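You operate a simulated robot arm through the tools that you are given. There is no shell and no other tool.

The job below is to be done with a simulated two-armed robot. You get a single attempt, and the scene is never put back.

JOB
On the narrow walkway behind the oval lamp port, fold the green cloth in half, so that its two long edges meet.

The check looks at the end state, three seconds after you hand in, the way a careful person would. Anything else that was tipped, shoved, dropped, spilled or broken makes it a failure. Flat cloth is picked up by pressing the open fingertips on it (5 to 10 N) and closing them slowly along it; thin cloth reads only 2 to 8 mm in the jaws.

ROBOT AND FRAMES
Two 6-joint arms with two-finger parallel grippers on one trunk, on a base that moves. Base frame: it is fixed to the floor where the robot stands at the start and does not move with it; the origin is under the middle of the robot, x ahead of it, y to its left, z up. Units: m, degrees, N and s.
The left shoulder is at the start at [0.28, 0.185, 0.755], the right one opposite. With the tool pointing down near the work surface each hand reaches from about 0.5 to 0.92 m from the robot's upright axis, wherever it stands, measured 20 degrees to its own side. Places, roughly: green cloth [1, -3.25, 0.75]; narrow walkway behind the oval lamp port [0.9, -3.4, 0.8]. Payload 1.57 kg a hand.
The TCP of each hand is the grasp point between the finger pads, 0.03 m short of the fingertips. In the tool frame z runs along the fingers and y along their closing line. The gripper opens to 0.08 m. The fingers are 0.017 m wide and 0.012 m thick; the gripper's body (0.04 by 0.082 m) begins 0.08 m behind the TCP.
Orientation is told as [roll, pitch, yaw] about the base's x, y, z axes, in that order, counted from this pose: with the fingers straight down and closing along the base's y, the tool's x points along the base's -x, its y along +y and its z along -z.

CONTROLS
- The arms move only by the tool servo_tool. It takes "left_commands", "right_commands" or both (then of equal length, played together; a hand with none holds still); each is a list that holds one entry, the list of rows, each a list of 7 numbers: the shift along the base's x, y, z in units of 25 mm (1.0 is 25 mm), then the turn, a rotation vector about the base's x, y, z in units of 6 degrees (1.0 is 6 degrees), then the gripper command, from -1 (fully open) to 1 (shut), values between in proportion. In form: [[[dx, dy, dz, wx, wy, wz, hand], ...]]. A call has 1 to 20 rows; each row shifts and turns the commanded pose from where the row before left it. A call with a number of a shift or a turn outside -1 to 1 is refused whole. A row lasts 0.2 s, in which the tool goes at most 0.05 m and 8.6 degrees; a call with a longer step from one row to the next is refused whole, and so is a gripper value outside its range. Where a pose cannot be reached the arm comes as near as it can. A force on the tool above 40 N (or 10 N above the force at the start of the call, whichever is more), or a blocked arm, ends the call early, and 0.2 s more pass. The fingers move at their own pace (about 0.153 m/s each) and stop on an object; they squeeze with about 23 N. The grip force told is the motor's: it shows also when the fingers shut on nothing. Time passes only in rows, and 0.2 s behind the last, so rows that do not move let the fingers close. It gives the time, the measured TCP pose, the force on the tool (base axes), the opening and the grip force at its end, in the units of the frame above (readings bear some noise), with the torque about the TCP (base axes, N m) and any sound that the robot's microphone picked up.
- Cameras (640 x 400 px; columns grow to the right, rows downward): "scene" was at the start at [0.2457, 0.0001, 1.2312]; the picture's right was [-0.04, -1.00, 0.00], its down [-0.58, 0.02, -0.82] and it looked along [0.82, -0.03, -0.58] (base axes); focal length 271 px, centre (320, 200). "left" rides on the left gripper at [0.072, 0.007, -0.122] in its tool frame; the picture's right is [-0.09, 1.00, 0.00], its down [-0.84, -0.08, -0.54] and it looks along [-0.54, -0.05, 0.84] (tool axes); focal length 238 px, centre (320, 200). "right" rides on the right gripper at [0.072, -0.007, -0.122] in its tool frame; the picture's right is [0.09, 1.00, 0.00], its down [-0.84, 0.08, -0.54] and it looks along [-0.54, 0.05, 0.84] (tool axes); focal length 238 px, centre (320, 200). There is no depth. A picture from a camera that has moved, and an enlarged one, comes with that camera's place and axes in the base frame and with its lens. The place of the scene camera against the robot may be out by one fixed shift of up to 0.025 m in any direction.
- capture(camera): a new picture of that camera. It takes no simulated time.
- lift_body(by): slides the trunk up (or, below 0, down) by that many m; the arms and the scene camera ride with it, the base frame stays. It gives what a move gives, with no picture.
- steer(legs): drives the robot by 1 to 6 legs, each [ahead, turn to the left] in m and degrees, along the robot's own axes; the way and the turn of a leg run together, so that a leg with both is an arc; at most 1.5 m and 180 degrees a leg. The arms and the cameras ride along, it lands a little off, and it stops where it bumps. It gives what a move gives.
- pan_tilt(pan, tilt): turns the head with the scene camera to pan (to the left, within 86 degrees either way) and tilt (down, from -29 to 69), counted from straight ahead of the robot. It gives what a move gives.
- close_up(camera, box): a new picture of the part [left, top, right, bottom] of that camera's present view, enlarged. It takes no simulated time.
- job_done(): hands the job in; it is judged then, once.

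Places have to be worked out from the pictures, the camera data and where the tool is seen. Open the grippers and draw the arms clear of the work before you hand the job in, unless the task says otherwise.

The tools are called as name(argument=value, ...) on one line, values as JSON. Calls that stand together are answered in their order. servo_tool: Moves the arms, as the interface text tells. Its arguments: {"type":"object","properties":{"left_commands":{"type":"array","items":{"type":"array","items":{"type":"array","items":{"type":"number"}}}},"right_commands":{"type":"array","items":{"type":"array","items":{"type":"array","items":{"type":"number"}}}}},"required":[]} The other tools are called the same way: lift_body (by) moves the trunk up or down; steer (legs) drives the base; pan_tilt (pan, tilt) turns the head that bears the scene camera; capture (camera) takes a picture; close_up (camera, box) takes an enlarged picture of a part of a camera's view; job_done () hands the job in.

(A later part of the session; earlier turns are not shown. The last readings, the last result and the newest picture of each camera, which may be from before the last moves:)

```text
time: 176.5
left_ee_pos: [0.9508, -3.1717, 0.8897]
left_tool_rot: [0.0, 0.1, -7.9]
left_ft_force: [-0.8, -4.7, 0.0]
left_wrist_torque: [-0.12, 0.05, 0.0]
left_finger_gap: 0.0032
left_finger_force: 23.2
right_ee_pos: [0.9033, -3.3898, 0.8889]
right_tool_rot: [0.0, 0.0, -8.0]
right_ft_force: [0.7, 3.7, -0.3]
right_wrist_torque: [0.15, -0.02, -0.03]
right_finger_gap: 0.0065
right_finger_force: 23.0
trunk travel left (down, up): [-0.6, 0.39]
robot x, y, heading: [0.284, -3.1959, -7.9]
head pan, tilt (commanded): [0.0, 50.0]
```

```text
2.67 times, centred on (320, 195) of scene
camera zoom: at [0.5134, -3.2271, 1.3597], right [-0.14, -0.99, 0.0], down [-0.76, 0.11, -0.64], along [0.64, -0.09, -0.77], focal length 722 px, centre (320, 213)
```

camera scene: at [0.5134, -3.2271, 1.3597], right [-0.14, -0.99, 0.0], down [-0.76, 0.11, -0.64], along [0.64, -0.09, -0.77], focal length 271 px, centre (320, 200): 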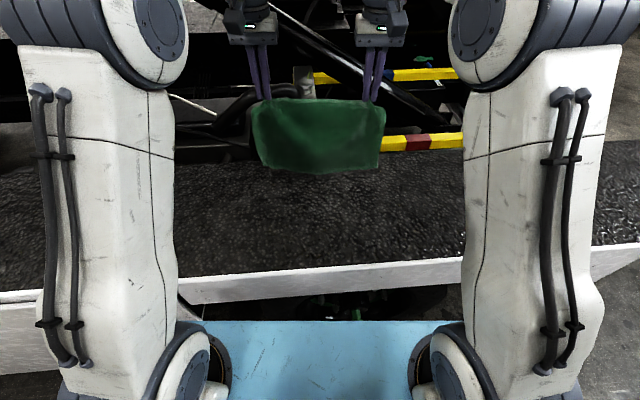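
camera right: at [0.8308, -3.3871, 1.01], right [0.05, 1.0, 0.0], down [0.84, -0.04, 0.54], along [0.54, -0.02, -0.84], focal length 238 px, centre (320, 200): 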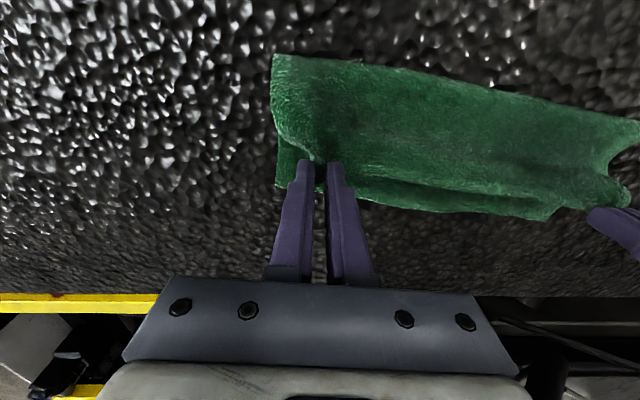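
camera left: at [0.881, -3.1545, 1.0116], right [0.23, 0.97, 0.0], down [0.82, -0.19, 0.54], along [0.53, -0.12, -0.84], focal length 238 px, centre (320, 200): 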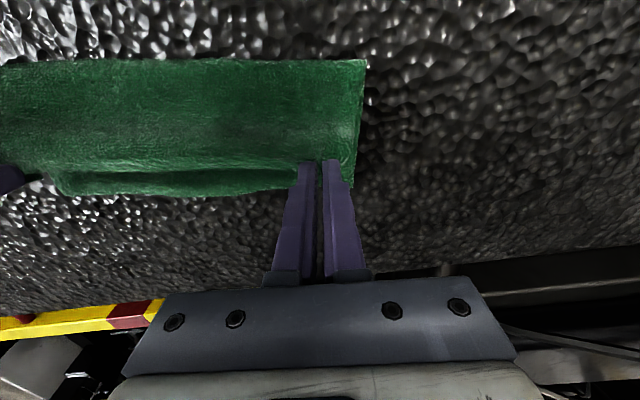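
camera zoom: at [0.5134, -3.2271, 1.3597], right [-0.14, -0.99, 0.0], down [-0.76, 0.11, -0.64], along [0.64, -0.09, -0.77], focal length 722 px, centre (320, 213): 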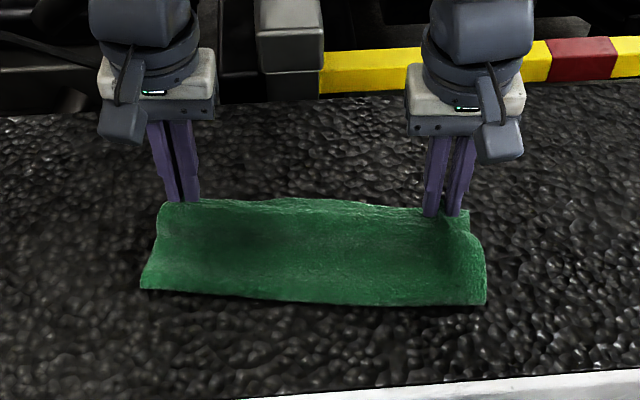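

The fold front is at 11 cm on the left and 11.3 cm on the right. I draw the left side back a bit more, reduce the tension, and then bring the edge forward and down to about 1 cm short of the lower edge.

servo_tool(left_commands=[[[-0.235, -0.012, 0.1, 0, 0, 0, 1], [-0.235, -0.012, 0.1, 0, 0, 0, 1], [0, 0, 0, 0, 0, 0, 1], [0.225, -0.0615, -0.2635, 0, 0, 0, 1], [0.225, -0.0615, -0.2635, 0, 0, 0, 1], [0.225, -0.0615, -0.2635, 0, 0, 0, 1], [0.225, -0.0615, -0.2635, 0, 0, 0, 1], [0.225, -0.0615, -0.2635, 0, 0, 0, 1], [0.225, -0.0615, -0.2635, 0, 0, 0, 1], [0.225, -0.0615, -0.2635, 0, 0, 0, 1], [0.225, -0.0615, -0.2635, 0, 0, 0, 1], [0, 0, 0, 0, 0, 0, 1], [0, 0, 0, 0, 0, 0, 1]]], right_commands=[[[-0.118, 0.084, 0.1, 0, 0, 0, 1], [-0.118, 0.084, 0.1, 0, 0, 0, 1], [0, 0, 0, 0, 0, 0, 1], [0.194, -0.065, -0.26, 0, 0, 0, 1], [0.194, -0.065, -0.26, 0, 0, 0, 1], [0.194, -0.065, -0.26, 0, 0, 0, 1], [0.194, -0.065, -0.26, 0, 0, 0, 1], [0.194, -0.065, -0.26, 0, 0, 0, 1], [0.194, -0.065, -0.26, 0, 0, 0, 1], [0.194, -0.065, -0.26, 0, 0, 0, 1], [0.194, -0.065, -0.26, 0, 0, 0, 1], [0, 0, 0, 0, 0, 0, 1], [0, 0, 0, 0, 0, 0, 1]]])

capture(camera="left")

capture(camera="right")

close_up(camera="scene", box=[200, 120, 440, 270])

```text
time: 179.3
left_ee_pos: [0.982, -3.184, 0.841]
left_tool_rot: [0.0, 0.1, -7.9]
left_ft_force: [-0.8, -2.1, 0.6]
left_wrist_torque: [-0.04, 0.04, 0.01]
left_finger_gap: 0.0029
left_finger_force: 22.7
right_ee_pos: [0.9363, -3.4005, 0.8419]
right_tool_rot: [0.0, 0.0, -7.9]
right_ft_force: [0.4, 1.6, -0.7]
right_wrist_torque: [0.06, 0.01, -0.01]
right_finger_gap: 0.0061
right_finger_force: 23.2
trunk travel left (down, up): [-0.6, 0.39]
robot x, y, heading: [0.2809, -3.1989, -8.0]
head pan, tilt (commanded): [0.0, 50.0]
```

```text
taken
camera left: at [0.9138, -3.1673, 0.9631], right [0.23, 0.97, 0.0], down [0.82, -0.19, 0.54], along [0.53, -0.12, -0.84], focal length 238 px, centre (320, 200)
```

left: 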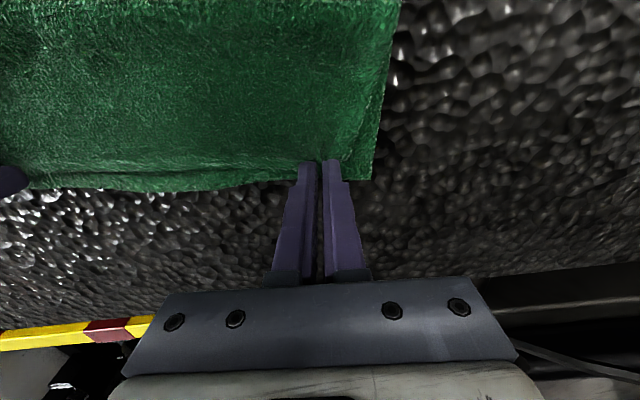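

```text
taken
camera right: at [0.8648, -3.3963, 0.9631], right [0.05, 1.0, 0.0], down [0.84, -0.04, 0.54], along [0.54, -0.02, -0.84], focal length 238 px, centre (320, 200)
```

right: 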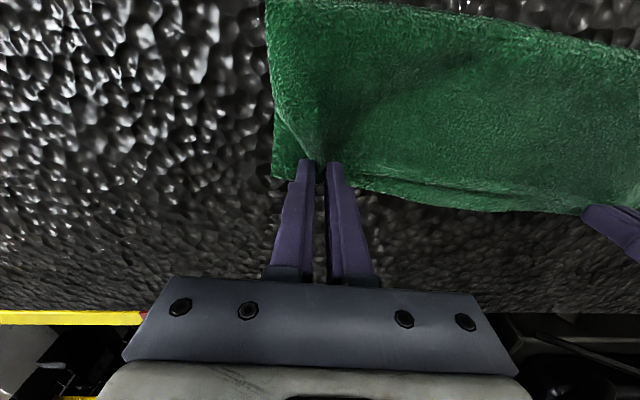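

```text
2.67 times, centred on (320, 195) of scene
camera zoom: at [0.5134, -3.2271, 1.3597], right [-0.14, -0.99, 0.0], down [-0.76, 0.11, -0.64], along [0.64, -0.09, -0.77], focal length 722 px, centre (320, 213)
```

zoom: 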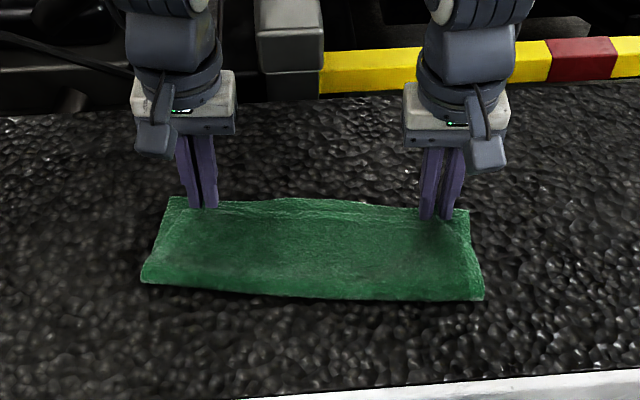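

The held edge is about 1 cm short of the lower edge all along, with little tension and the fold front at 10–10.6 cm. I raise 4 mm and open the jaws in the air, without pressing, then lift away.

servo_tool(left_commands=[[[0, 0, 0.16, 0, 0, 0, 1], [0, 0, 0, 0, 0, 0, 1], [0, 0, 0, 0, 0, 0, 0.4], [0, 0, 0, 0, 0, 0, -0.2], [0, 0, 0, 0, 0, 0, -0.4], [0, 0, 0.2, 0, 0, 0, -0.4], [0, 0, 0.5, 0, 0, 0, -0.4], [0, 0, 0.8, 0, 0, 0, -0.4], [0, 0, 0.8, 0, 0, 0, -0.4], [-0.4, 0.6, 0.8, 0, 0, 0, -0.4], [-0.4, 0.6, 0.8, 0, 0, 0, -0.4], [-0.4, 0.6, 0.8, 0, 0, 0, -0.4], [-0.4, 0.6, 0.8, 0, 0, 0, -0.4], [0, 0, 0, 0, 0, 0, -0.4]]], right_commands=[[[0, 0, 0.16, 0, 0, 0, 1], [0, 0, 0, 0, 0, 0, 1], [0, 0, 0, 0, 0, 0, 0.4], [0, 0, 0, 0, 0, 0, -0.2], [0, 0, 0, 0, 0, 0, -0.4], [0, 0, 0.2, 0, 0, 0, -0.4], [0, 0, 0.5, 0, 0, 0, -0.4], [0, 0, 0.8, 0, 0, 0, -0.4], [0, 0, 0.8, 0, 0, 0, -0.4], [-0.4, -0.6, 0.8, 0, 0, 0, -0.4], [-0.4, -0.6, 0.8, 0, 0, 0, -0.4], [-0.4, -0.6, 0.8, 0, 0, 0, -0.4], [-0.4, -0.6, 0.8, 0, 0, 0, -0.4], [0, 0, 0, 0, 0, 0, -0.4]]])

close_up(camera="left", box=[40, 60, 360, 220])

close_up(camera="right", box=[280, 60, 600, 220])

close_up(camera="scene", box=[230, 165, 400, 245])

```text
time: 182.3
left_ee_pos: [0.9441, -3.1235, 0.9851]
left_tool_rot: [0.0, 0.1, -7.9]
left_ft_force: [0.1, 0.6, -0.2]
left_wrist_torque: [-0.01, 0.0, 0.05]
left_finger_gap: 0.0563
left_finger_force: 0.0
right_ee_pos: [0.8965, -3.4596, 0.9844]
right_tool_rot: [-0.1, 0.0, -7.9]
right_ft_force: [0.9, -0.2, 1.0]
right_wrist_torque: [-0.01, -0.01, -0.02]
right_finger_gap: 0.0561
right_finger_force: 0.0
trunk travel left (down, up): [-0.6, 0.39]
robot x, y, heading: [0.2804, -3.198, -7.8]
head pan, tilt (commanded): [0.0, 50.0]
```

```text
2.00 times, centred on (200, 140) of left
camera zoom: at [0.8735, -3.1072, 1.1061], right [0.23, 0.97, 0.0], down [0.82, -0.19, 0.54], along [0.53, -0.12, -0.84], focal length 477 px, centre (560, 320)
```

zoom: 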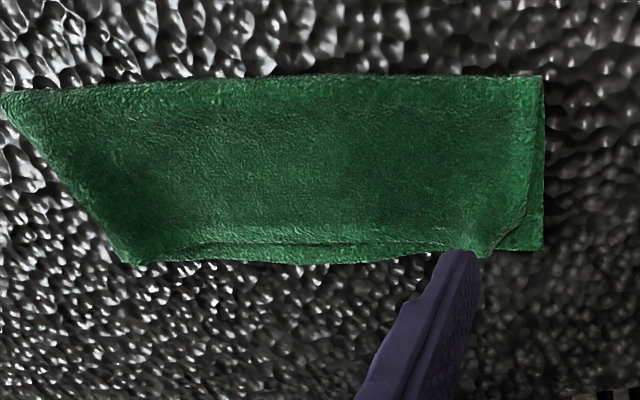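

```text
2.00 times, centred on (440, 140) of right
camera zoom: at [0.8234, -3.4561, 1.1062], right [0.05, 1.0, 0.0], down [0.84, -0.04, 0.54], along [0.54, -0.02, -0.84], focal length 477 px, centre (80, 320)
```

zoom: 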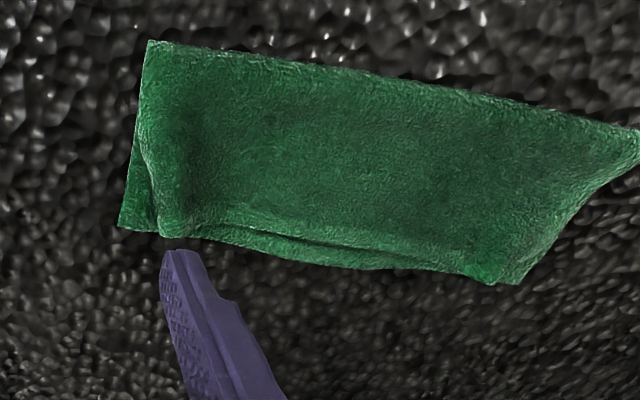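

```text
3.76 times, centred on (315, 205) of scene
camera zoom: at [0.5133, -3.2271, 1.3597], right [-0.14, -0.99, 0.0], down [-0.76, 0.11, -0.64], along [0.64, -0.09, -0.77], focal length 1019 px, centre (339, 181)
```

zoom: 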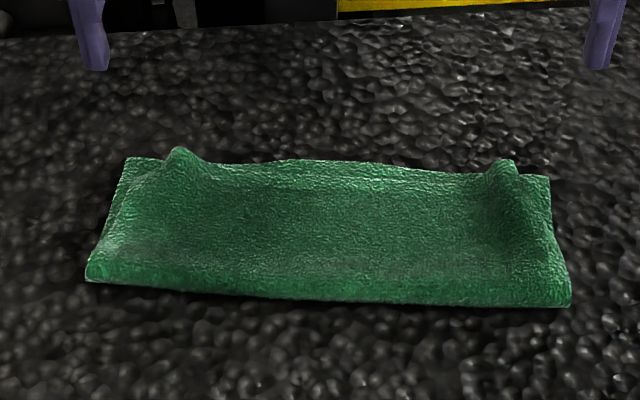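

The top edge lies nicely in the middle (about 1 cm short), but its outer corners trailed about 4 cm behind, because I moved forward too low. A standing ridge is left at each grip spot. Those ridges are easy to grip again without pressing. I'll lift the flap high and come down from above, as in the first lay, which placed the corners well. I position the open jaws over both ridges.

servo_tool(left_commands=[[[0.299, -0.443, -0.7, 0, 0, 0, -0.125], [0.299, -0.443, -0.7, 0, 0, 0, -0.125], [0.299, -0.443, -0.7, 0, 0, 0, -0.125], [0.299, -0.443, -0.7, 0, 0, 0, -0.125], [0.299, -0.443, -0.7, 0, 0, 0, -0.125], [0.299, -0.443, -0.7, 0, 0, 0, -0.125], [0, 0, 0, 0, 0, 0, -0.125]]], right_commands=[[[0.31, 0.351, -0.696, 0, 0, 0, -0.125], [0.31, 0.351, -0.696, 0, 0, 0, -0.125], [0.31, 0.351, -0.696, 0, 0, 0, -0.125], [0.31, 0.351, -0.696, 0, 0, 0, -0.125], [0.31, 0.351, -0.696, 0, 0, 0, -0.125], [0.31, 0.351, -0.696, 0, 0, 0, -0.125], [0, 0, 0, 0, 0, 0, -0.125]]])

close_up(camera="left", box=[180, 70, 420, 220])

close_up(camera="right", box=[220, 70, 460, 220])

```text
time: 183.9
left_ee_pos: [0.9893, -3.1888, 0.8777]
left_tool_rot: [0.0, 0.2, -7.9]
left_ft_force: [0.5, 1.0, 0.1]
left_wrist_torque: [0.0, -0.02, 0.03]
left_finger_gap: 0.045
left_finger_force: 0.1
right_ee_pos: [0.9449, -3.4086, 0.88]
right_tool_rot: [0.0, 0.1, -7.9]
right_ft_force: [-0.2, 0.4, -0.6]
right_wrist_torque: [-0.02, -0.01, -0.03]
right_finger_gap: 0.045
right_finger_force: 0.0
trunk travel left (down, up): [-0.6, 0.39]
robot x, y, heading: [0.2796, -3.1979, -8.2]
head pan, tilt (commanded): [0.0, 50.0]
```

```text
2.67 times, centred on (300, 145) of left
camera zoom: at [0.9194, -3.1735, 0.9995], right [0.23, 0.97, 0.0], down [0.82, -0.19, 0.54], along [0.53, -0.12, -0.84], focal length 636 px, centre (373, 347)
```

zoom: 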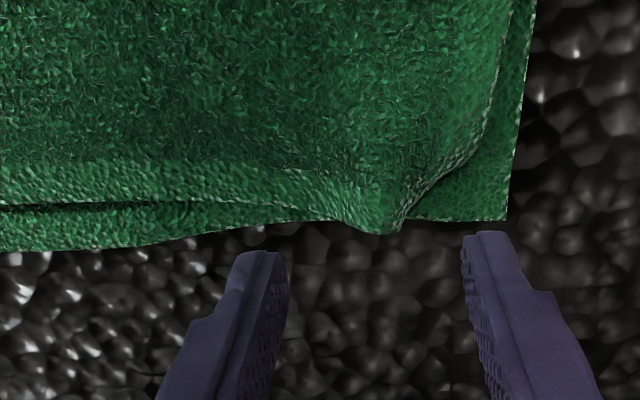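

```text
2.67 times, centred on (340, 145) of right
camera zoom: at [0.8725, -3.404, 1.0013], right [0.05, 1.0, 0.0], down [0.84, -0.04, 0.54], along [0.54, -0.02, -0.84], focal length 636 px, centre (267, 347)
```

zoom: 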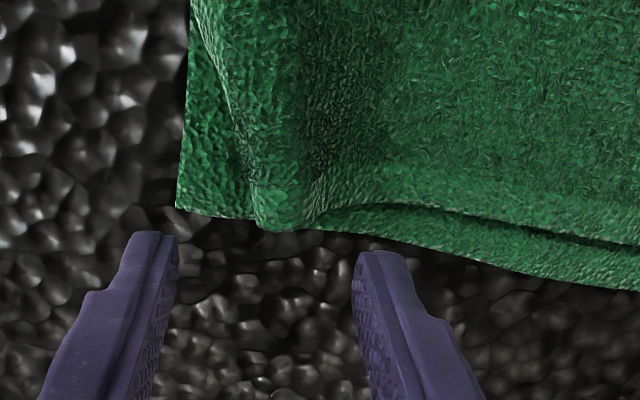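

The jaws straddle both ridges. I make a small sideways correction, lower to just above the lower layer without pressing, and close on the ridges.

servo_tool(left_commands=[[[0, 0.1, -0.5, 0, 0, 0, -0.125], [0, 0, -0.5, 0, 0, 0, -0.125], [0, 0, -0.4, 0, 0, 0, -0.125], [0, 0, -0.2, 0, 0, 0, -0.125], [0, 0, 0, 0, 0, 0, 0.0], [0, 0, 0, 0, 0, 0, 0.15], [0, 0, 0, 0, 0, 0, 0.3], [0, 0, 0, 0, 0, 0, 0.45], [0, 0, 0, 0, 0, 0, 0.6], [0, 0, 0, 0, 0, 0, 0.75], [0, 0, 0, 0, 0, 0, 0.9], [0, 0, 0, 0, 0, 0, 1.0], [0, 0, 0, 0, 0, 0, 1.0]]], right_commands=[[[0, 0.08, -0.5, 0, 0, 0, -0.125], [0, 0, -0.5, 0, 0, 0, -0.125], [0, 0, -0.45, 0, 0, 0, -0.125], [0, 0, -0.22, 0, 0, 0, -0.125], [0, 0, 0, 0, 0, 0, 0.0], [0, 0, 0, 0, 0, 0, 0.15], [0, 0, 0, 0, 0, 0, 0.3], [0, 0, 0, 0, 0, 0, 0.45], [0, 0, 0, 0, 0, 0, 0.6], [0, 0, 0, 0, 0, 0, 0.75], [0, 0, 0, 0, 0, 0, 0.9], [0, 0, 0, 0, 0, 0, 1.0], [0, 0, 0, 0, 0, 0, 1.0]]])

close_up(camera="left", box=[180, 80, 420, 230])

close_up(camera="right", box=[220, 80, 460, 230])

```text
time: 186.7
left_ee_pos: [0.9895, -3.1884, 0.8395]
left_tool_rot: [0.0, 0.2, -7.9]
left_ft_force: [-0.9, -3.7, 0.1]
left_wrist_torque: [-0.1, 0.01, -0.01]
left_finger_gap: 0.0038
left_finger_force: 23.4
right_ee_pos: [0.944, -3.4053, 0.8377]
right_tool_rot: [0.0, 0.0, -7.9]
right_ft_force: [1.1, 2.5, 0.3]
right_wrist_torque: [0.06, 0.02, 0.0]
right_finger_gap: 0.0045
right_finger_force: 23.5
trunk travel left (down, up): [-0.6, 0.39]
robot x, y, heading: [0.2754, -3.1991, -7.8]
head pan, tilt (commanded): [0.0, 50.0]
```

```text
2.67 times, centred on (300, 155) of left
camera zoom: at [0.9193, -3.1718, 0.9598], right [0.23, 0.97, 0.0], down [0.82, -0.19, 0.54], along [0.53, -0.12, -0.84], focal length 636 px, centre (373, 320)
```

zoom: 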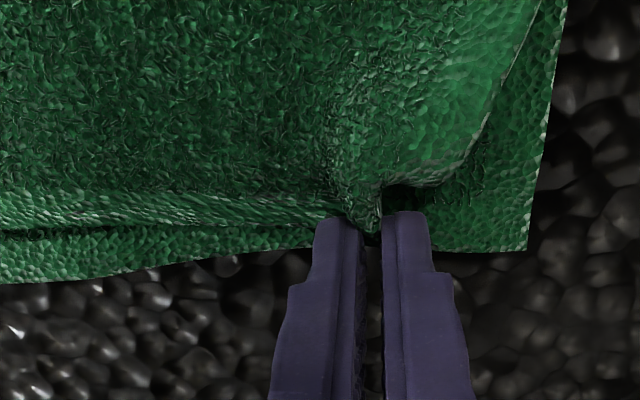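

```text
2.67 times, centred on (340, 155) of right
camera zoom: at [0.8716, -3.4018, 0.9592], right [0.05, 1.0, 0.0], down [0.84, -0.04, 0.54], along [0.54, -0.02, -0.84], focal length 636 px, centre (267, 320)
```

zoom: 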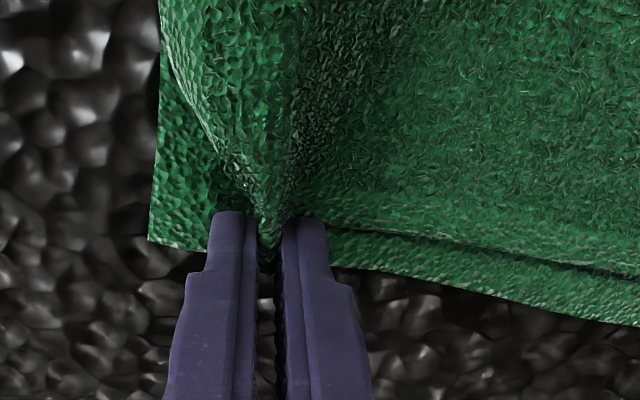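

Both ridges are gripped (3.8 and 4.5 mm), top layer only. I lift the flap high and back to above the fold.

servo_tool(left_commands=[[[0, -0.02, 0.267, 0, 0, 0, 1], [0, -0.02, 0.267, 0, 0, 0, 1], [0, -0.02, 0.267, 0, 0, 0, 1], [-0.327, 0.067, 0.367, 0, 0, 0, 1], [-0.327, 0.067, 0.367, 0, 0, 0, 1], [-0.327, 0.067, 0.367, 0, 0, 0, 1], [-0.327, 0.067, 0.367, 0, 0, 0, 1], [-0.327, 0.067, 0.367, 0, 0, 0, 1], [-0.327, 0.067, 0.367, 0, 0, 0, 1], [-0.36, 0.073, 0.1, 0, 0, 0, 1], [-0.36, 0.073, 0.1, 0, 0, 0, 1], [-0.36, 0.073, 0.1, 0, 0, 0, 1], [-0.36, 0.073, 0.1, 0, 0, 0, 1], [-0.36, 0.073, 0.1, 0, 0, 0, 1], [-0.36, 0.073, 0.1, 0, 0, 0, 1], [0, 0, 0, 0, 0, 0, 1], [0, 0, 0, 0, 0, 0, 1]]], right_commands=[[[0, 0.02, 0.267, 0, 0, 0, 1], [0, 0.02, 0.267, 0, 0, 0, 1], [0, 0.02, 0.267, 0, 0, 0, 1], [-0.327, 0.067, 0.367, 0, 0, 0, 1], [-0.327, 0.067, 0.367, 0, 0, 0, 1], [-0.327, 0.067, 0.367, 0, 0, 0, 1], [-0.327, 0.067, 0.367, 0, 0, 0, 1], [-0.327, 0.067, 0.367, 0, 0, 0, 1], [-0.327, 0.067, 0.367, 0, 0, 0, 1], [-0.36, 0.073, 0.1, 0, 0, 0, 1], [-0.36, 0.073, 0.1, 0, 0, 0, 1], [-0.36, 0.073, 0.1, 0, 0, 0, 1], [-0.36, 0.073, 0.1, 0, 0, 0, 1], [-0.36, 0.073, 0.1, 0, 0, 0, 1], [-0.36, 0.073, 0.1, 0, 0, 0, 1], [0, 0, 0, 0, 0, 0, 1], [0, 0, 0, 0, 0, 0, 1]]])

capture(camera="left")

capture(camera="right")

close_up(camera="scene", box=[200, 120, 440, 270])

```text
time: 190.3
left_ee_pos: [0.8851, -3.168, 0.9286]
left_tool_rot: [0.0, 0.1, -7.9]
left_ft_force: [0.1, -0.3, -1.4]
left_wrist_torque: [-0.04, 0.0, 0.03]
left_finger_gap: 0.0038
left_finger_force: 23.0
right_ee_pos: [0.8409, -3.3826, 0.9285]
right_tool_rot: [-0.1, 0.0, -7.9]
right_ft_force: [1.1, 1.0, -0.4]
right_wrist_torque: [-0.03, -0.04, 0.02]
right_finger_gap: 0.0045
right_finger_force: 22.8
trunk travel left (down, up): [-0.6, 0.39]
robot x, y, heading: [0.278, -3.1938, -8.3]
head pan, tilt (commanded): [0.0, 50.0]
```

```text
taken
camera left: at [0.8154, -3.1526, 1.0504], right [0.23, 0.97, 0.0], down [0.82, -0.19, 0.54], along [0.53, -0.12, -0.84], focal length 238 px, centre (320, 200)
```

left: 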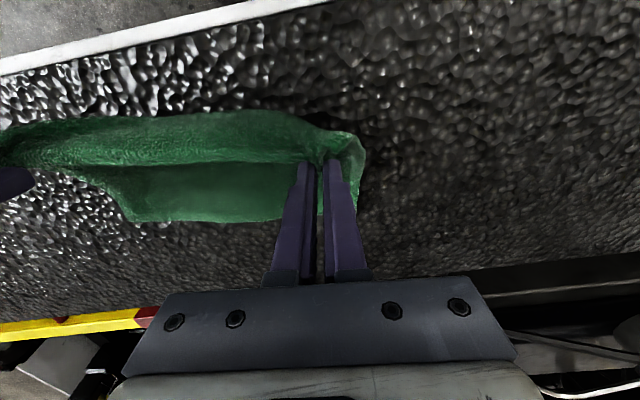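

```text
taken
camera right: at [0.7682, -3.3793, 1.0488], right [0.05, 1.0, 0.0], down [0.84, -0.04, 0.54], along [0.54, -0.02, -0.84], focal length 238 px, centre (320, 200)
```

right: 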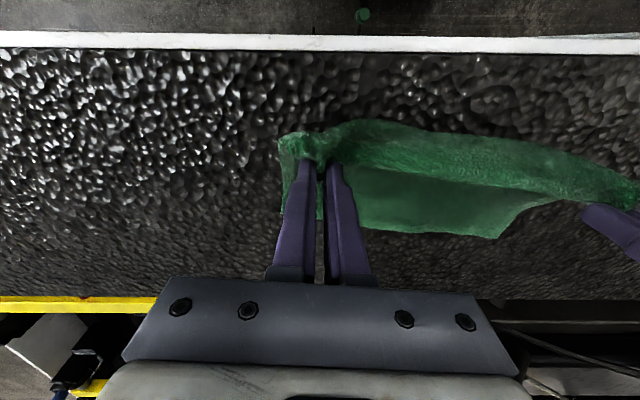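

```text
2.67 times, centred on (320, 195) of scene
camera zoom: at [0.5134, -3.2271, 1.3597], right [-0.14, -0.99, 0.0], down [-0.76, 0.11, -0.64], along [0.64, -0.09, -0.77], focal length 722 px, centre (320, 213)
```

zoom: 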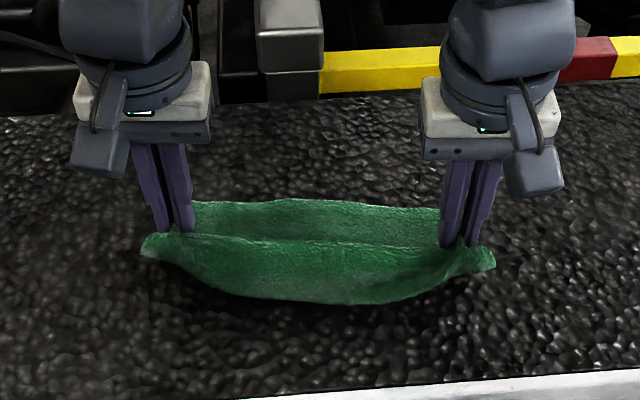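

This matches the good first lay: the lower edge is unmoved (B' about [0.944, -3.436], C' [1.001, -3.151]) and there is no tension. I swing the flap forward in a high arc, then lower it straight down with the held edge about 1.2 cm short of the lower edge.

servo_tool(left_commands=[[[0.314, -0.064, -0.027, 0, 0, 0, 1], [0.314, -0.064, -0.027, 0, 0, 0, 1], [0.314, -0.064, -0.027, 0, 0, 0, 1], [0.314, -0.064, -0.173, 0, 0, 0, 1], [0.314, -0.064, -0.173, 0, 0, 0, 1], [0.314, -0.064, -0.173, 0, 0, 0, 1], [0.314, -0.064, -0.32, 0, 0, 0, 1], [0.314, -0.064, -0.32, 0, 0, 0, 1], [0.314, -0.064, -0.32, 0, 0, 0, 1], [0.248, -0.05, -0.373, 0, 0, 0, 1], [0.248, -0.05, -0.373, 0, 0, 0, 1], [0.248, -0.05, -0.373, 0, 0, 0, 1], [0, 0, -0.24, 0, 0, 0, 1], [0, 0, -0.24, 0, 0, 0, 1], [0, 0, -0.2, 0, 0, 0, 1], [0, 0, 0, 0, 0, 0, 1]]], right_commands=[[[0.314, -0.064, -0.027, 0, 0, 0, 1], [0.314, -0.064, -0.027, 0, 0, 0, 1], [0.314, -0.064, -0.027, 0, 0, 0, 1], [0.314, -0.064, -0.173, 0, 0, 0, 1], [0.314, -0.064, -0.173, 0, 0, 0, 1], [0.314, -0.064, -0.173, 0, 0, 0, 1], [0.314, -0.064, -0.32, 0, 0, 0, 1], [0.314, -0.064, -0.32, 0, 0, 0, 1], [0.314, -0.064, -0.32, 0, 0, 0, 1], [0.301, -0.061, -0.373, 0, 0, 0, 1], [0.301, -0.061, -0.373, 0, 0, 0, 1], [0.301, -0.061, -0.373, 0, 0, 0, 1], [0, 0, -0.24, 0, 0, 0, 1], [0, 0, -0.24, 0, 0, 0, 1], [0, 0, -0.2, 0, 0, 0, 1], [0, 0, 0, 0, 0, 0, 1]]])

capture(camera="left")

capture(camera="right")

close_up(camera="scene", box=[200, 120, 440, 270])

```text
time: 193.7
left_ee_pos: [0.9743, -3.1866, 0.8437]
left_tool_rot: [0.1, 0.0, -7.9]
left_ft_force: [-0.8, -0.1, 0.1]
left_wrist_torque: [-0.03, 0.01, -0.02]
left_finger_gap: 0.0039
left_finger_force: 22.4
right_ee_pos: [0.9344, -3.401, 0.8431]
right_tool_rot: [0.1, 0.0, -8.0]
right_ft_force: [-0.2, 1.1, 0.3]
right_wrist_torque: [0.0, -0.01, 0.0]
right_finger_gap: 0.0042
right_finger_force: 22.7
trunk travel left (down, up): [-0.6, 0.39]
robot x, y, heading: [0.2833, -3.1955, -8.0]
head pan, tilt (commanded): [0.0, 50.0]
```

```text
taken
camera left: at [0.9046, -3.1702, 0.9657], right [0.23, 0.97, 0.0], down [0.82, -0.19, 0.54], along [0.53, -0.12, -0.84], focal length 238 px, centre (320, 200)
```

left: 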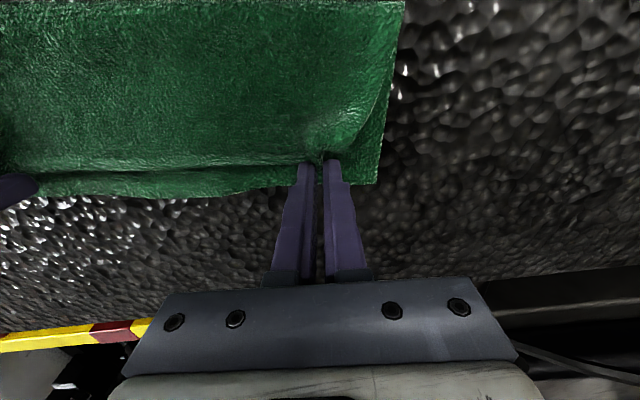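

```text
taken
camera right: at [0.8616, -3.3974, 0.9649], right [0.05, 1.0, 0.0], down [0.84, -0.04, 0.54], along [0.54, -0.02, -0.84], focal length 238 px, centre (320, 200)
```

right: 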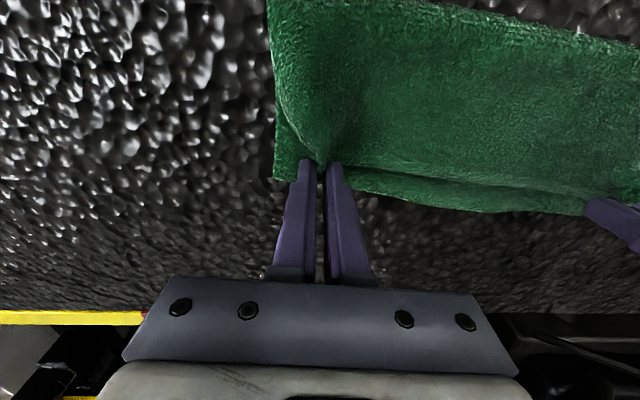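

```text
2.67 times, centred on (320, 195) of scene
camera zoom: at [0.5134, -3.2271, 1.3597], right [-0.14, -0.99, 0.0], down [-0.76, 0.11, -0.64], along [0.64, -0.09, -0.77], focal length 722 px, centre (320, 213)
```

zoom: 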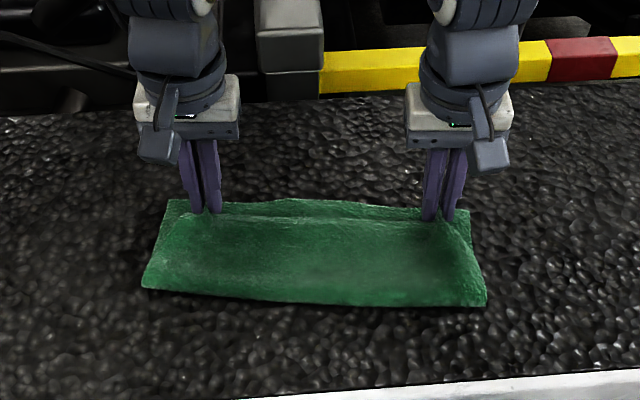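

The held edge is now about 1.5 cm short, reached from above with almost no tension. I go 4 mm forward, lower 3 mm, and open slowly as in the first lay, which relaxed cleanly.

servo_tool(left_commands=[[[0.08, -0.016, -0.06, 0, 0, 0, 1], [0.08, -0.016, -0.06, 0, 0, 0, 1], [0, 0, 0, 0, 0, 0, 1], [0, 0, 0, 0, 0, 0, 0.7], [0, 0, 0, 0, 0, 0, 0.5], [0, 0, 0, 0, 0, 0, 0.3], [0, 0, 0, 0, 0, 0, 0.1], [0, 0, 0, 0, 0, 0, -0.1], [0, 0, 0, 0, 0, 0, -0.2], [0, 0, 0, 0, 0, 0, -0.2], [0, 0, 0.2, 0, 0, 0, -0.2], [0, 0, 0.3, 0, 0, 0, -0.2], [0, 0, 0.5, 0, 0, 0, -0.2], [0, 0, 0.6, 0, 0, 0, -0.2], [0, 0, 0.6, 0, 0, 0, -0.2], [0, 0, 0.6, 0, 0, 0, -0.2], [0, 0, 0, 0, 0, 0, -0.2]]], right_commands=[[[0.08, -0.016, -0.06, 0, 0, 0, 1], [0.08, -0.016, -0.06, 0, 0, 0, 1], [0, 0, 0, 0, 0, 0, 1], [0, 0, 0, 0, 0, 0, 0.7], [0, 0, 0, 0, 0, 0, 0.5], [0, 0, 0, 0, 0, 0, 0.3], [0, 0, 0, 0, 0, 0, 0.1], [0, 0, 0, 0, 0, 0, -0.1], [0, 0, 0, 0, 0, 0, -0.2], [0, 0, 0, 0, 0, 0, -0.2], [0, 0, 0.2, 0, 0, 0, -0.2], [0, 0, 0.3, 0, 0, 0, -0.2], [0, 0, 0.5, 0, 0, 0, -0.2], [0, 0, 0.6, 0, 0, 0, -0.2], [0, 0, 0.6, 0, 0, 0, -0.2], [0, 0, 0.6, 0, 0, 0, -0.2], [0, 0, 0, 0, 0, 0, -0.2]]])

capture(camera="left")

capture(camera="right")

close_up(camera="scene", box=[230, 165, 400, 245])

```text
time: 197.3
left_ee_pos: [0.9768, -3.1867, 0.9103]
left_tool_rot: [0.0, 0.1, -7.9]
left_ft_force: [-0.6, 0.2, -0.6]
left_wrist_torque: [0.01, 0.01, 0.01]
left_finger_gap: 0.0481
left_finger_force: 0.0
right_ee_pos: [0.9387, -3.4019, 0.9126]
right_tool_rot: [0.0, 0.0, -7.9]
right_ft_force: [-0.1, -0.1, -0.8]
right_wrist_torque: [-0.02, 0.01, 0.01]
right_finger_gap: 0.048
right_finger_force: 0.1
trunk travel left (down, up): [-0.6, 0.39]
robot x, y, heading: [0.2813, -3.1949, -8.2]
head pan, tilt (commanded): [0.0, 50.0]
```

```text
taken
camera left: at [0.9081, -3.1706, 1.0323], right [0.23, 0.97, 0.0], down [0.82, -0.19, 0.54], along [0.53, -0.12, -0.84], focal length 238 px, centre (320, 200)
```

left: 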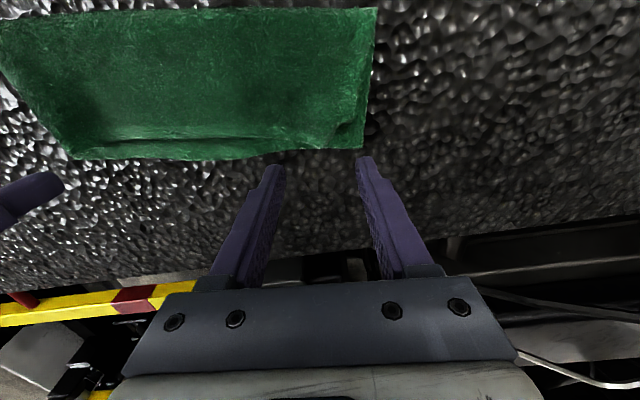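

```text
taken
camera right: at [0.8656, -3.3983, 1.0332], right [0.05, 1.0, 0.0], down [0.84, -0.04, 0.54], along [0.54, -0.02, -0.84], focal length 238 px, centre (320, 200)
```

right: 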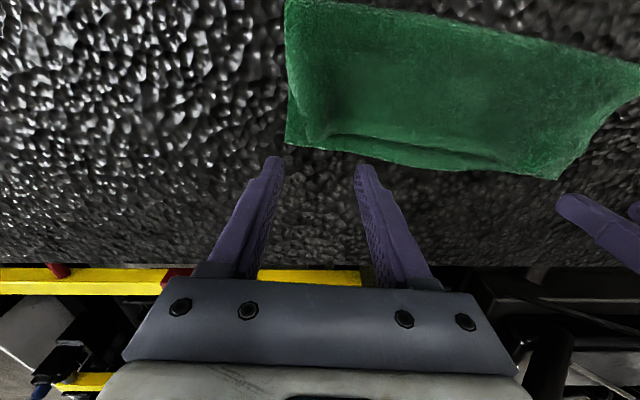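

```text
3.76 times, centred on (315, 205) of scene
camera zoom: at [0.5134, -3.2271, 1.3597], right [-0.14, -0.99, 0.0], down [-0.76, 0.11, -0.64], along [0.64, -0.09, -0.77], focal length 1019 px, centre (339, 181)
```

zoom: 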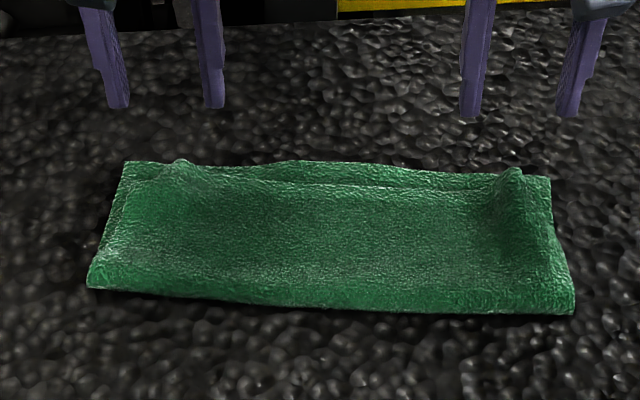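

Now I zoom in on both corners to see how they lie.

close_up(camera="left", box=[60, 50, 400, 190])

close_up(camera="right", box=[270, 50, 610, 190])

```text
1.88 times, centred on (230, 120) of left
camera zoom: at [0.9081, -3.1706, 1.0323], right [0.23, 0.97, 0.0], down [0.82, -0.19, 0.54], along [0.53, -0.12, -0.84], focal length 449 px, centre (489, 351)
```

zoom: 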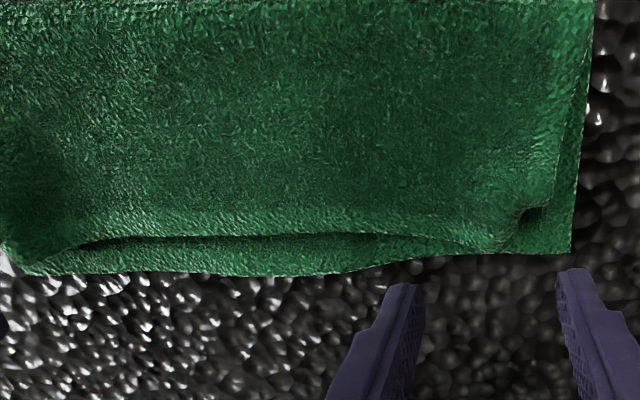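

```text
1.88 times, centred on (440, 120) of right
camera zoom: at [0.8656, -3.3983, 1.0332], right [0.05, 1.0, 0.0], down [0.84, -0.04, 0.54], along [0.54, -0.02, -0.84], focal length 449 px, centre (94, 351)
```

zoom: 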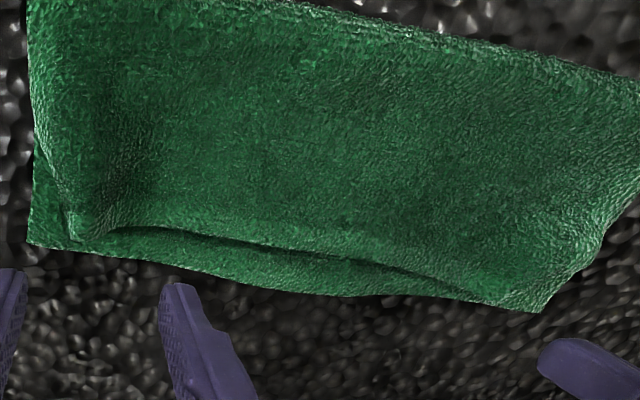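

The layers are much closer to matching: the top edge is about 2 cm short in the middle, 0.7 cm at the grip spots, and the corners are 2.5 cm short and 1.3–1.8 cm in. Small outward-forward pulls on the corners should finish it. I close the fingers and come down on the corners.

servo_tool(left_commands=[[[-0.165, 0.315, -0.5, 0, 0, 0, 1], [-0.165, 0.315, -0.5, 0, 0, 0, 1], [-0.165, 0.315, -0.5, 0, 0, 0, 1], [0, 0, -0.4, 0, 0, 0, 1], [0, 0, -0.4, 0, 0, 0, 1], [0, 0, -0.3, 0, 0, 0, 1], [0, 0, -0.12, 0, 0, 0, 1], [0, 0, -0.1, 0, 0, 0, 1]]], right_commands=[[[-0.267, -0.023, -0.5, 0, 0, 0, 1], [-0.267, -0.023, -0.5, 0, 0, 0, 1], [-0.267, -0.023, -0.5, 0, 0, 0, 1], [0, 0, -0.4, 0, 0, 0, 1], [0, 0, -0.4, 0, 0, 0, 1], [0, 0, -0.36, 0, 0, 0, 1], [0, 0, -0.12, 0, 0, 0, 1], [0, 0, -0.1, 0, 0, 0, 1]]])

close_up(camera="left", box=[180, 80, 420, 230])

close_up(camera="right", box=[220, 80, 460, 230])

```text
time: 199.1
left_ee_pos: [0.9658, -3.1642, 0.8409]
left_tool_rot: [0.0, 0.1, -8.0]
left_ft_force: [0.2, 0.5, 0.8]
left_wrist_torque: [-0.01, 0.01, -0.01]
left_finger_gap: 0.0
left_finger_force: 21.2
right_ee_pos: [0.9182, -3.4042, 0.8391]
right_tool_rot: [-0.1, 0.0, -7.9]
right_ft_force: [0.9, 0.3, 2.9]
right_wrist_torque: [-0.01, -0.01, 0.01]
right_finger_gap: 0.0002
right_finger_force: 21.2
trunk travel left (down, up): [-0.6, 0.39]
robot x, y, heading: [0.2817, -3.1934, -8.2]
head pan, tilt (commanded): [0.0, 50.0]
```

```text
2.67 times, centred on (300, 155) of left
camera zoom: at [0.896, -3.1475, 0.9631], right [0.23, 0.97, 0.0], down [0.82, -0.19, 0.54], along [0.53, -0.12, -0.84], focal length 636 px, centre (373, 320)
```

zoom: 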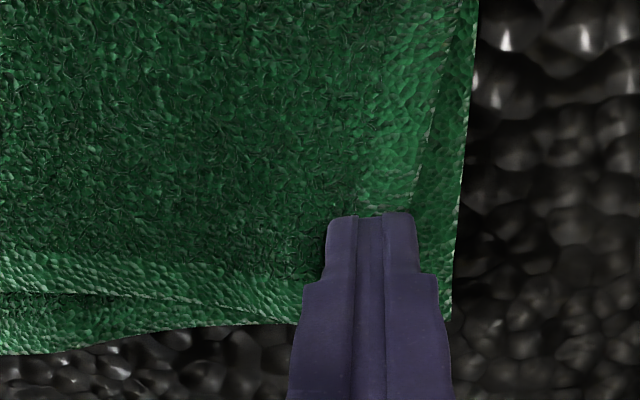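

```text
2.67 times, centred on (340, 155) of right
camera zoom: at [0.8455, -3.4006, 0.9605], right [0.05, 1.0, 0.0], down [0.84, -0.04, 0.54], along [0.54, -0.02, -0.84], focal length 636 px, centre (267, 320)
```

zoom: 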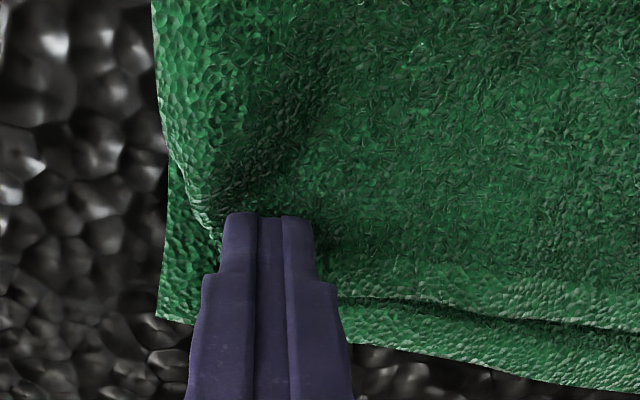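

Contact is light. I press slightly and drag the corners outward (1.3 and 1.6 cm) with a little forward motion.

servo_tool(left_commands=[[[0, 0, -0.06, 0, 0, 0, 1], [0, 0, -0.02, 0, 0, 0, 1], [0.104, 0.111, 0, 0, 0, 0, 1], [0.104, 0.111, 0, 0, 0, 0, 1], [0.104, 0.111, 0, 0, 0, 0, 1], [0.104, 0.111, 0, 0, 0, 0, 1], [0, 0, 0, 0, 0, 0, 1]]], right_commands=[[[0, 0, -0.02, 0, 0, 0, 1], [0, 0, 0, 0, 0, 0, 1], [0.046, -0.173, 0, 0, 0, 0, 1], [0.046, -0.173, 0, 0, 0, 0, 1], [0.046, -0.173, 0, 0, 0, 0, 1], [0.046, -0.173, 0, 0, 0, 0, 1], [0, 0, 0, 0, 0, 0, 1]]])

close_up(camera="left", box=[180, 80, 420, 230])

close_up(camera="right", box=[220, 80, 460, 230])

```text
time: 200.7
left_ee_pos: [0.975, -3.1513, 0.8393]
left_tool_rot: [0.0, 0.1, -7.9]
left_ft_force: [-0.2, 0.3, -0.3]
left_wrist_torque: [0.0, -0.02, 0.01]
left_finger_gap: 0.0
left_finger_force: 21.2
right_ee_pos: [0.9212, -3.4218, 0.8377]
right_tool_rot: [0.0, -0.1, -7.9]
right_ft_force: [-0.3, 3.9, 3.6]
right_wrist_torque: [0.1, 0.05, 0.01]
right_finger_gap: 0.0
right_finger_force: 21.1
trunk travel left (down, up): [-0.6, 0.39]
robot x, y, heading: [0.2805, -3.2004, -8.0]
head pan, tilt (commanded): [0.0, 50.0]
```

```text
2.67 times, centred on (300, 155) of left
camera zoom: at [0.906, -3.1359, 0.961], right [0.23, 0.97, 0.0], down [0.82, -0.19, 0.54], along [0.53, -0.12, -0.84], focal length 636 px, centre (373, 320)
```

zoom: 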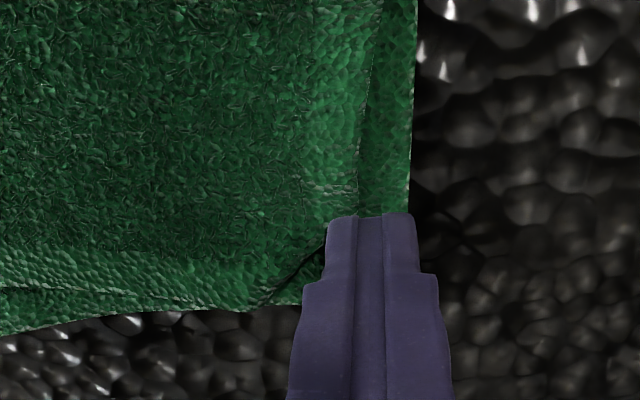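

```text
2.67 times, centred on (340, 155) of right
camera zoom: at [0.8489, -3.4176, 0.9598], right [0.05, 1.0, 0.0], down [0.84, -0.04, 0.54], along [0.54, -0.02, -0.84], focal length 636 px, centre (267, 320)
```

zoom: 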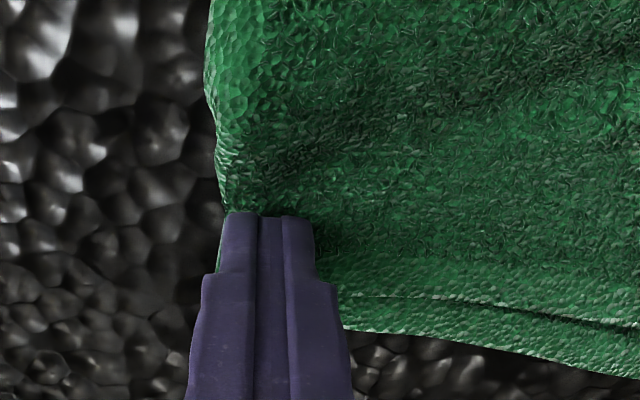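

The right corner followed, but the left fingers slipped over it. I lift both and check.

servo_tool(left_commands=[[[0, 0, 0.3, 0, 0, 0, 1], [0, 0, 0.6, 0, 0, 0, 1], [0, 0, 0.8, 0, 0, 0, 1], [-0.3, 0.6, 0.8, 0, 0, 0, 1], [-0.3, 0.8, 0.8, 0, 0, 0, 1], [-0.3, 0.8, 0.8, 0, 0, 0, 1], [0, 0, 0, 0, 0, 0, 1]]], right_commands=[[[0, 0, 0.2, 0, 0, 0, 1], [0, 0, 0.6, 0, 0, 0, 1], [0, 0, 0.8, 0, 0, 0, 1], [-0.3, -0.6, 0.8, 0, 0, 0, 1], [-0.3, -0.8, 0.8, 0, 0, 0, 1], [-0.3, -0.8, 0.8, 0, 0, 0, 1], [0, 0, 0, 0, 0, 0, 1]]])

close_up(camera="left", box=[40, 60, 360, 220])

close_up(camera="right", box=[280, 60, 600, 220])

close_up(camera="scene", box=[230, 165, 400, 245])

```text
time: 202.3
left_ee_pos: [0.9538, -3.0985, 0.942]
left_tool_rot: [0.0, 0.1, -8.0]
left_ft_force: [0.7, -0.1, 0.9]
left_wrist_torque: [-0.01, 0.02, 0.03]
left_finger_gap: 0.0
left_finger_force: 21.0
right_ee_pos: [0.8984, -3.4759, 0.9396]
right_tool_rot: [0.0, 0.0, -7.9]
right_ft_force: [0.9, 0.1, -0.1]
right_wrist_torque: [-0.02, 0.01, 0.04]
right_finger_gap: 0.0
right_finger_force: 21.0
trunk travel left (down, up): [-0.6, 0.39]
robot x, y, heading: [0.2814, -3.1994, -7.9]
head pan, tilt (commanded): [0.0, 50.0]
```

```text
2.00 times, centred on (200, 140) of left
camera zoom: at [0.8843, -3.081, 1.0629], right [0.23, 0.97, 0.0], down [0.82, -0.19, 0.54], along [0.53, -0.12, -0.84], focal length 477 px, centre (560, 320)
```

zoom: 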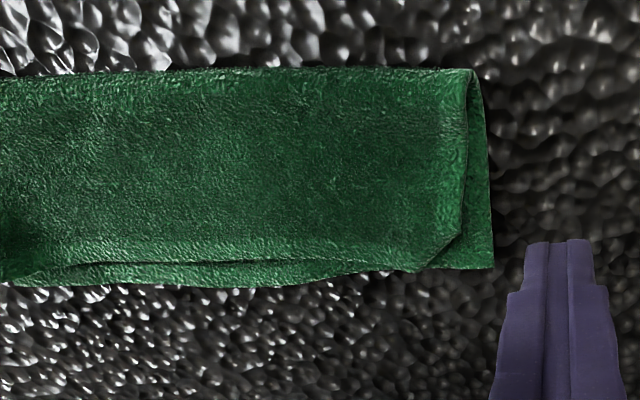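

```text
2.00 times, centred on (440, 140) of right
camera zoom: at [0.8265, -3.4727, 1.0604], right [0.04, 1.0, 0.0], down [0.84, -0.04, 0.54], along [0.54, -0.02, -0.84], focal length 477 px, centre (80, 320)
```

zoom: 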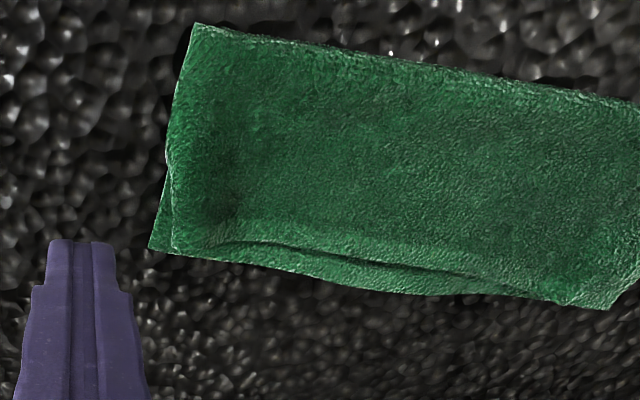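

```text
3.76 times, centred on (315, 205) of scene
camera zoom: at [0.5133, -3.227, 1.3597], right [-0.14, -0.99, 0.0], down [-0.76, 0.11, -0.64], along [0.64, -0.09, -0.77], focal length 1019 px, centre (339, 181)
```

zoom: 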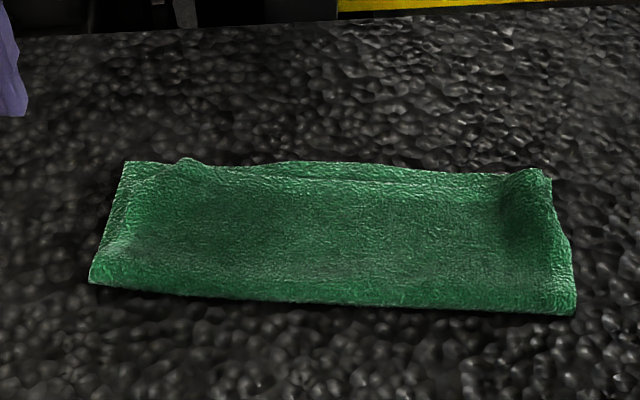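

The right corner is now within 0.5 cm of the lower edge (1.4 cm in), and the left corner is still 2.4 cm short and 1.4 cm in. I repeat on both corners with firmer pressure.

servo_tool(left_commands=[[[0.132, -0.687, -0.7, 0, 0, 0, 1], [0.132, -0.687, -0.7, 0, 0, 0, 1], [0.132, -0.687, -0.7, 0, 0, 0, 1], [0.132, -0.687, -0.7, 0, 0, 0, 1], [0, 0, -0.6, 0, 0, 0, 1], [0, 0, -0.4, 0, 0, 0, 1], [0, 0, -0.25, 0, 0, 0, 1], [0, 0, -0.06, 0, 0, 0, 1]]], right_commands=[[[0.389, 0.643, -0.7, 0, 0, 0, 1], [0.389, 0.643, -0.7, 0, 0, 0, 1], [0.389, 0.643, -0.7, 0, 0, 0, 1], [0.389, 0.643, -0.7, 0, 0, 0, 1], [0, 0, -0.6, 0, 0, 0, 1], [0, 0, -0.4, 0, 0, 0, 1], [0, 0, -0.2, 0, 0, 0, 1], [0, 0, -0.06, 0, 0, 0, 1]]])

close_up(camera="left", box=[180, 80, 420, 230])

close_up(camera="right", box=[220, 80, 460, 230])

```text
time: 204.1
left_ee_pos: [0.9664, -3.1661, 0.8397]
left_tool_rot: [0.0, 0.0, -7.9]
left_ft_force: [0.1, -0.1, 2.4]
left_wrist_torque: [-0.01, 0.01, 0.0]
left_finger_gap: 0.0
left_finger_force: 21.5
right_ee_pos: [0.938, -3.4122, 0.8377]
right_tool_rot: [0.0, -0.1, -8.0]
right_ft_force: [-0.2, -0.4, 4.4]
right_wrist_torque: [-0.09, 0.06, -0.01]
right_finger_gap: 0.0001
right_finger_force: 21.7
trunk travel left (down, up): [-0.6, 0.39]
robot x, y, heading: [0.281, -3.196, -8.3]
head pan, tilt (commanded): [0.0, 50.0]
```

```text
2.67 times, centred on (300, 155) of left
camera zoom: at [0.8965, -3.15, 0.9607], right [0.23, 0.97, 0.0], down [0.82, -0.19, 0.54], along [0.53, -0.12, -0.84], focal length 636 px, centre (373, 320)
```

zoom: 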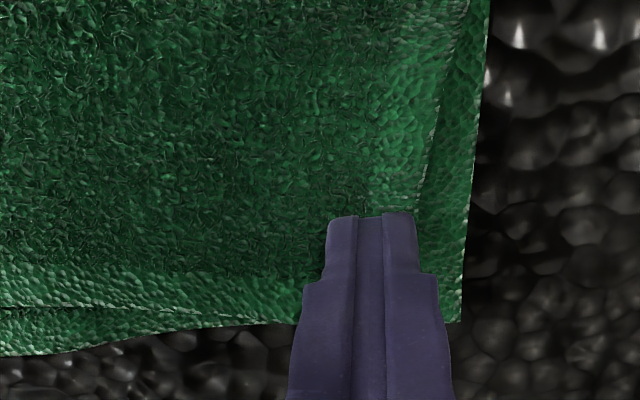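

```text
2.67 times, centred on (340, 155) of right
camera zoom: at [0.8662, -3.4085, 0.9584], right [0.05, 1.0, 0.0], down [0.84, -0.04, 0.54], along [0.54, -0.02, -0.84], focal length 636 px, centre (267, 320)
```

zoom: 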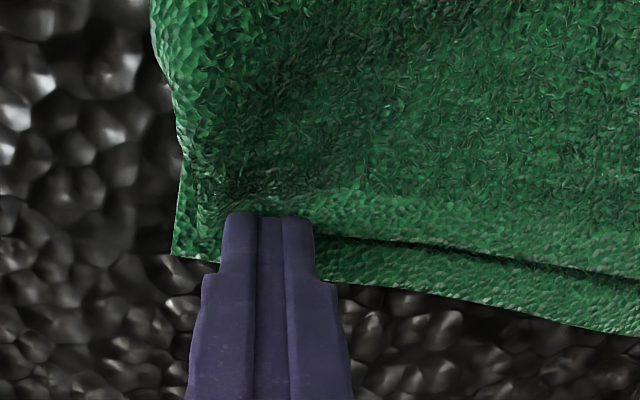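

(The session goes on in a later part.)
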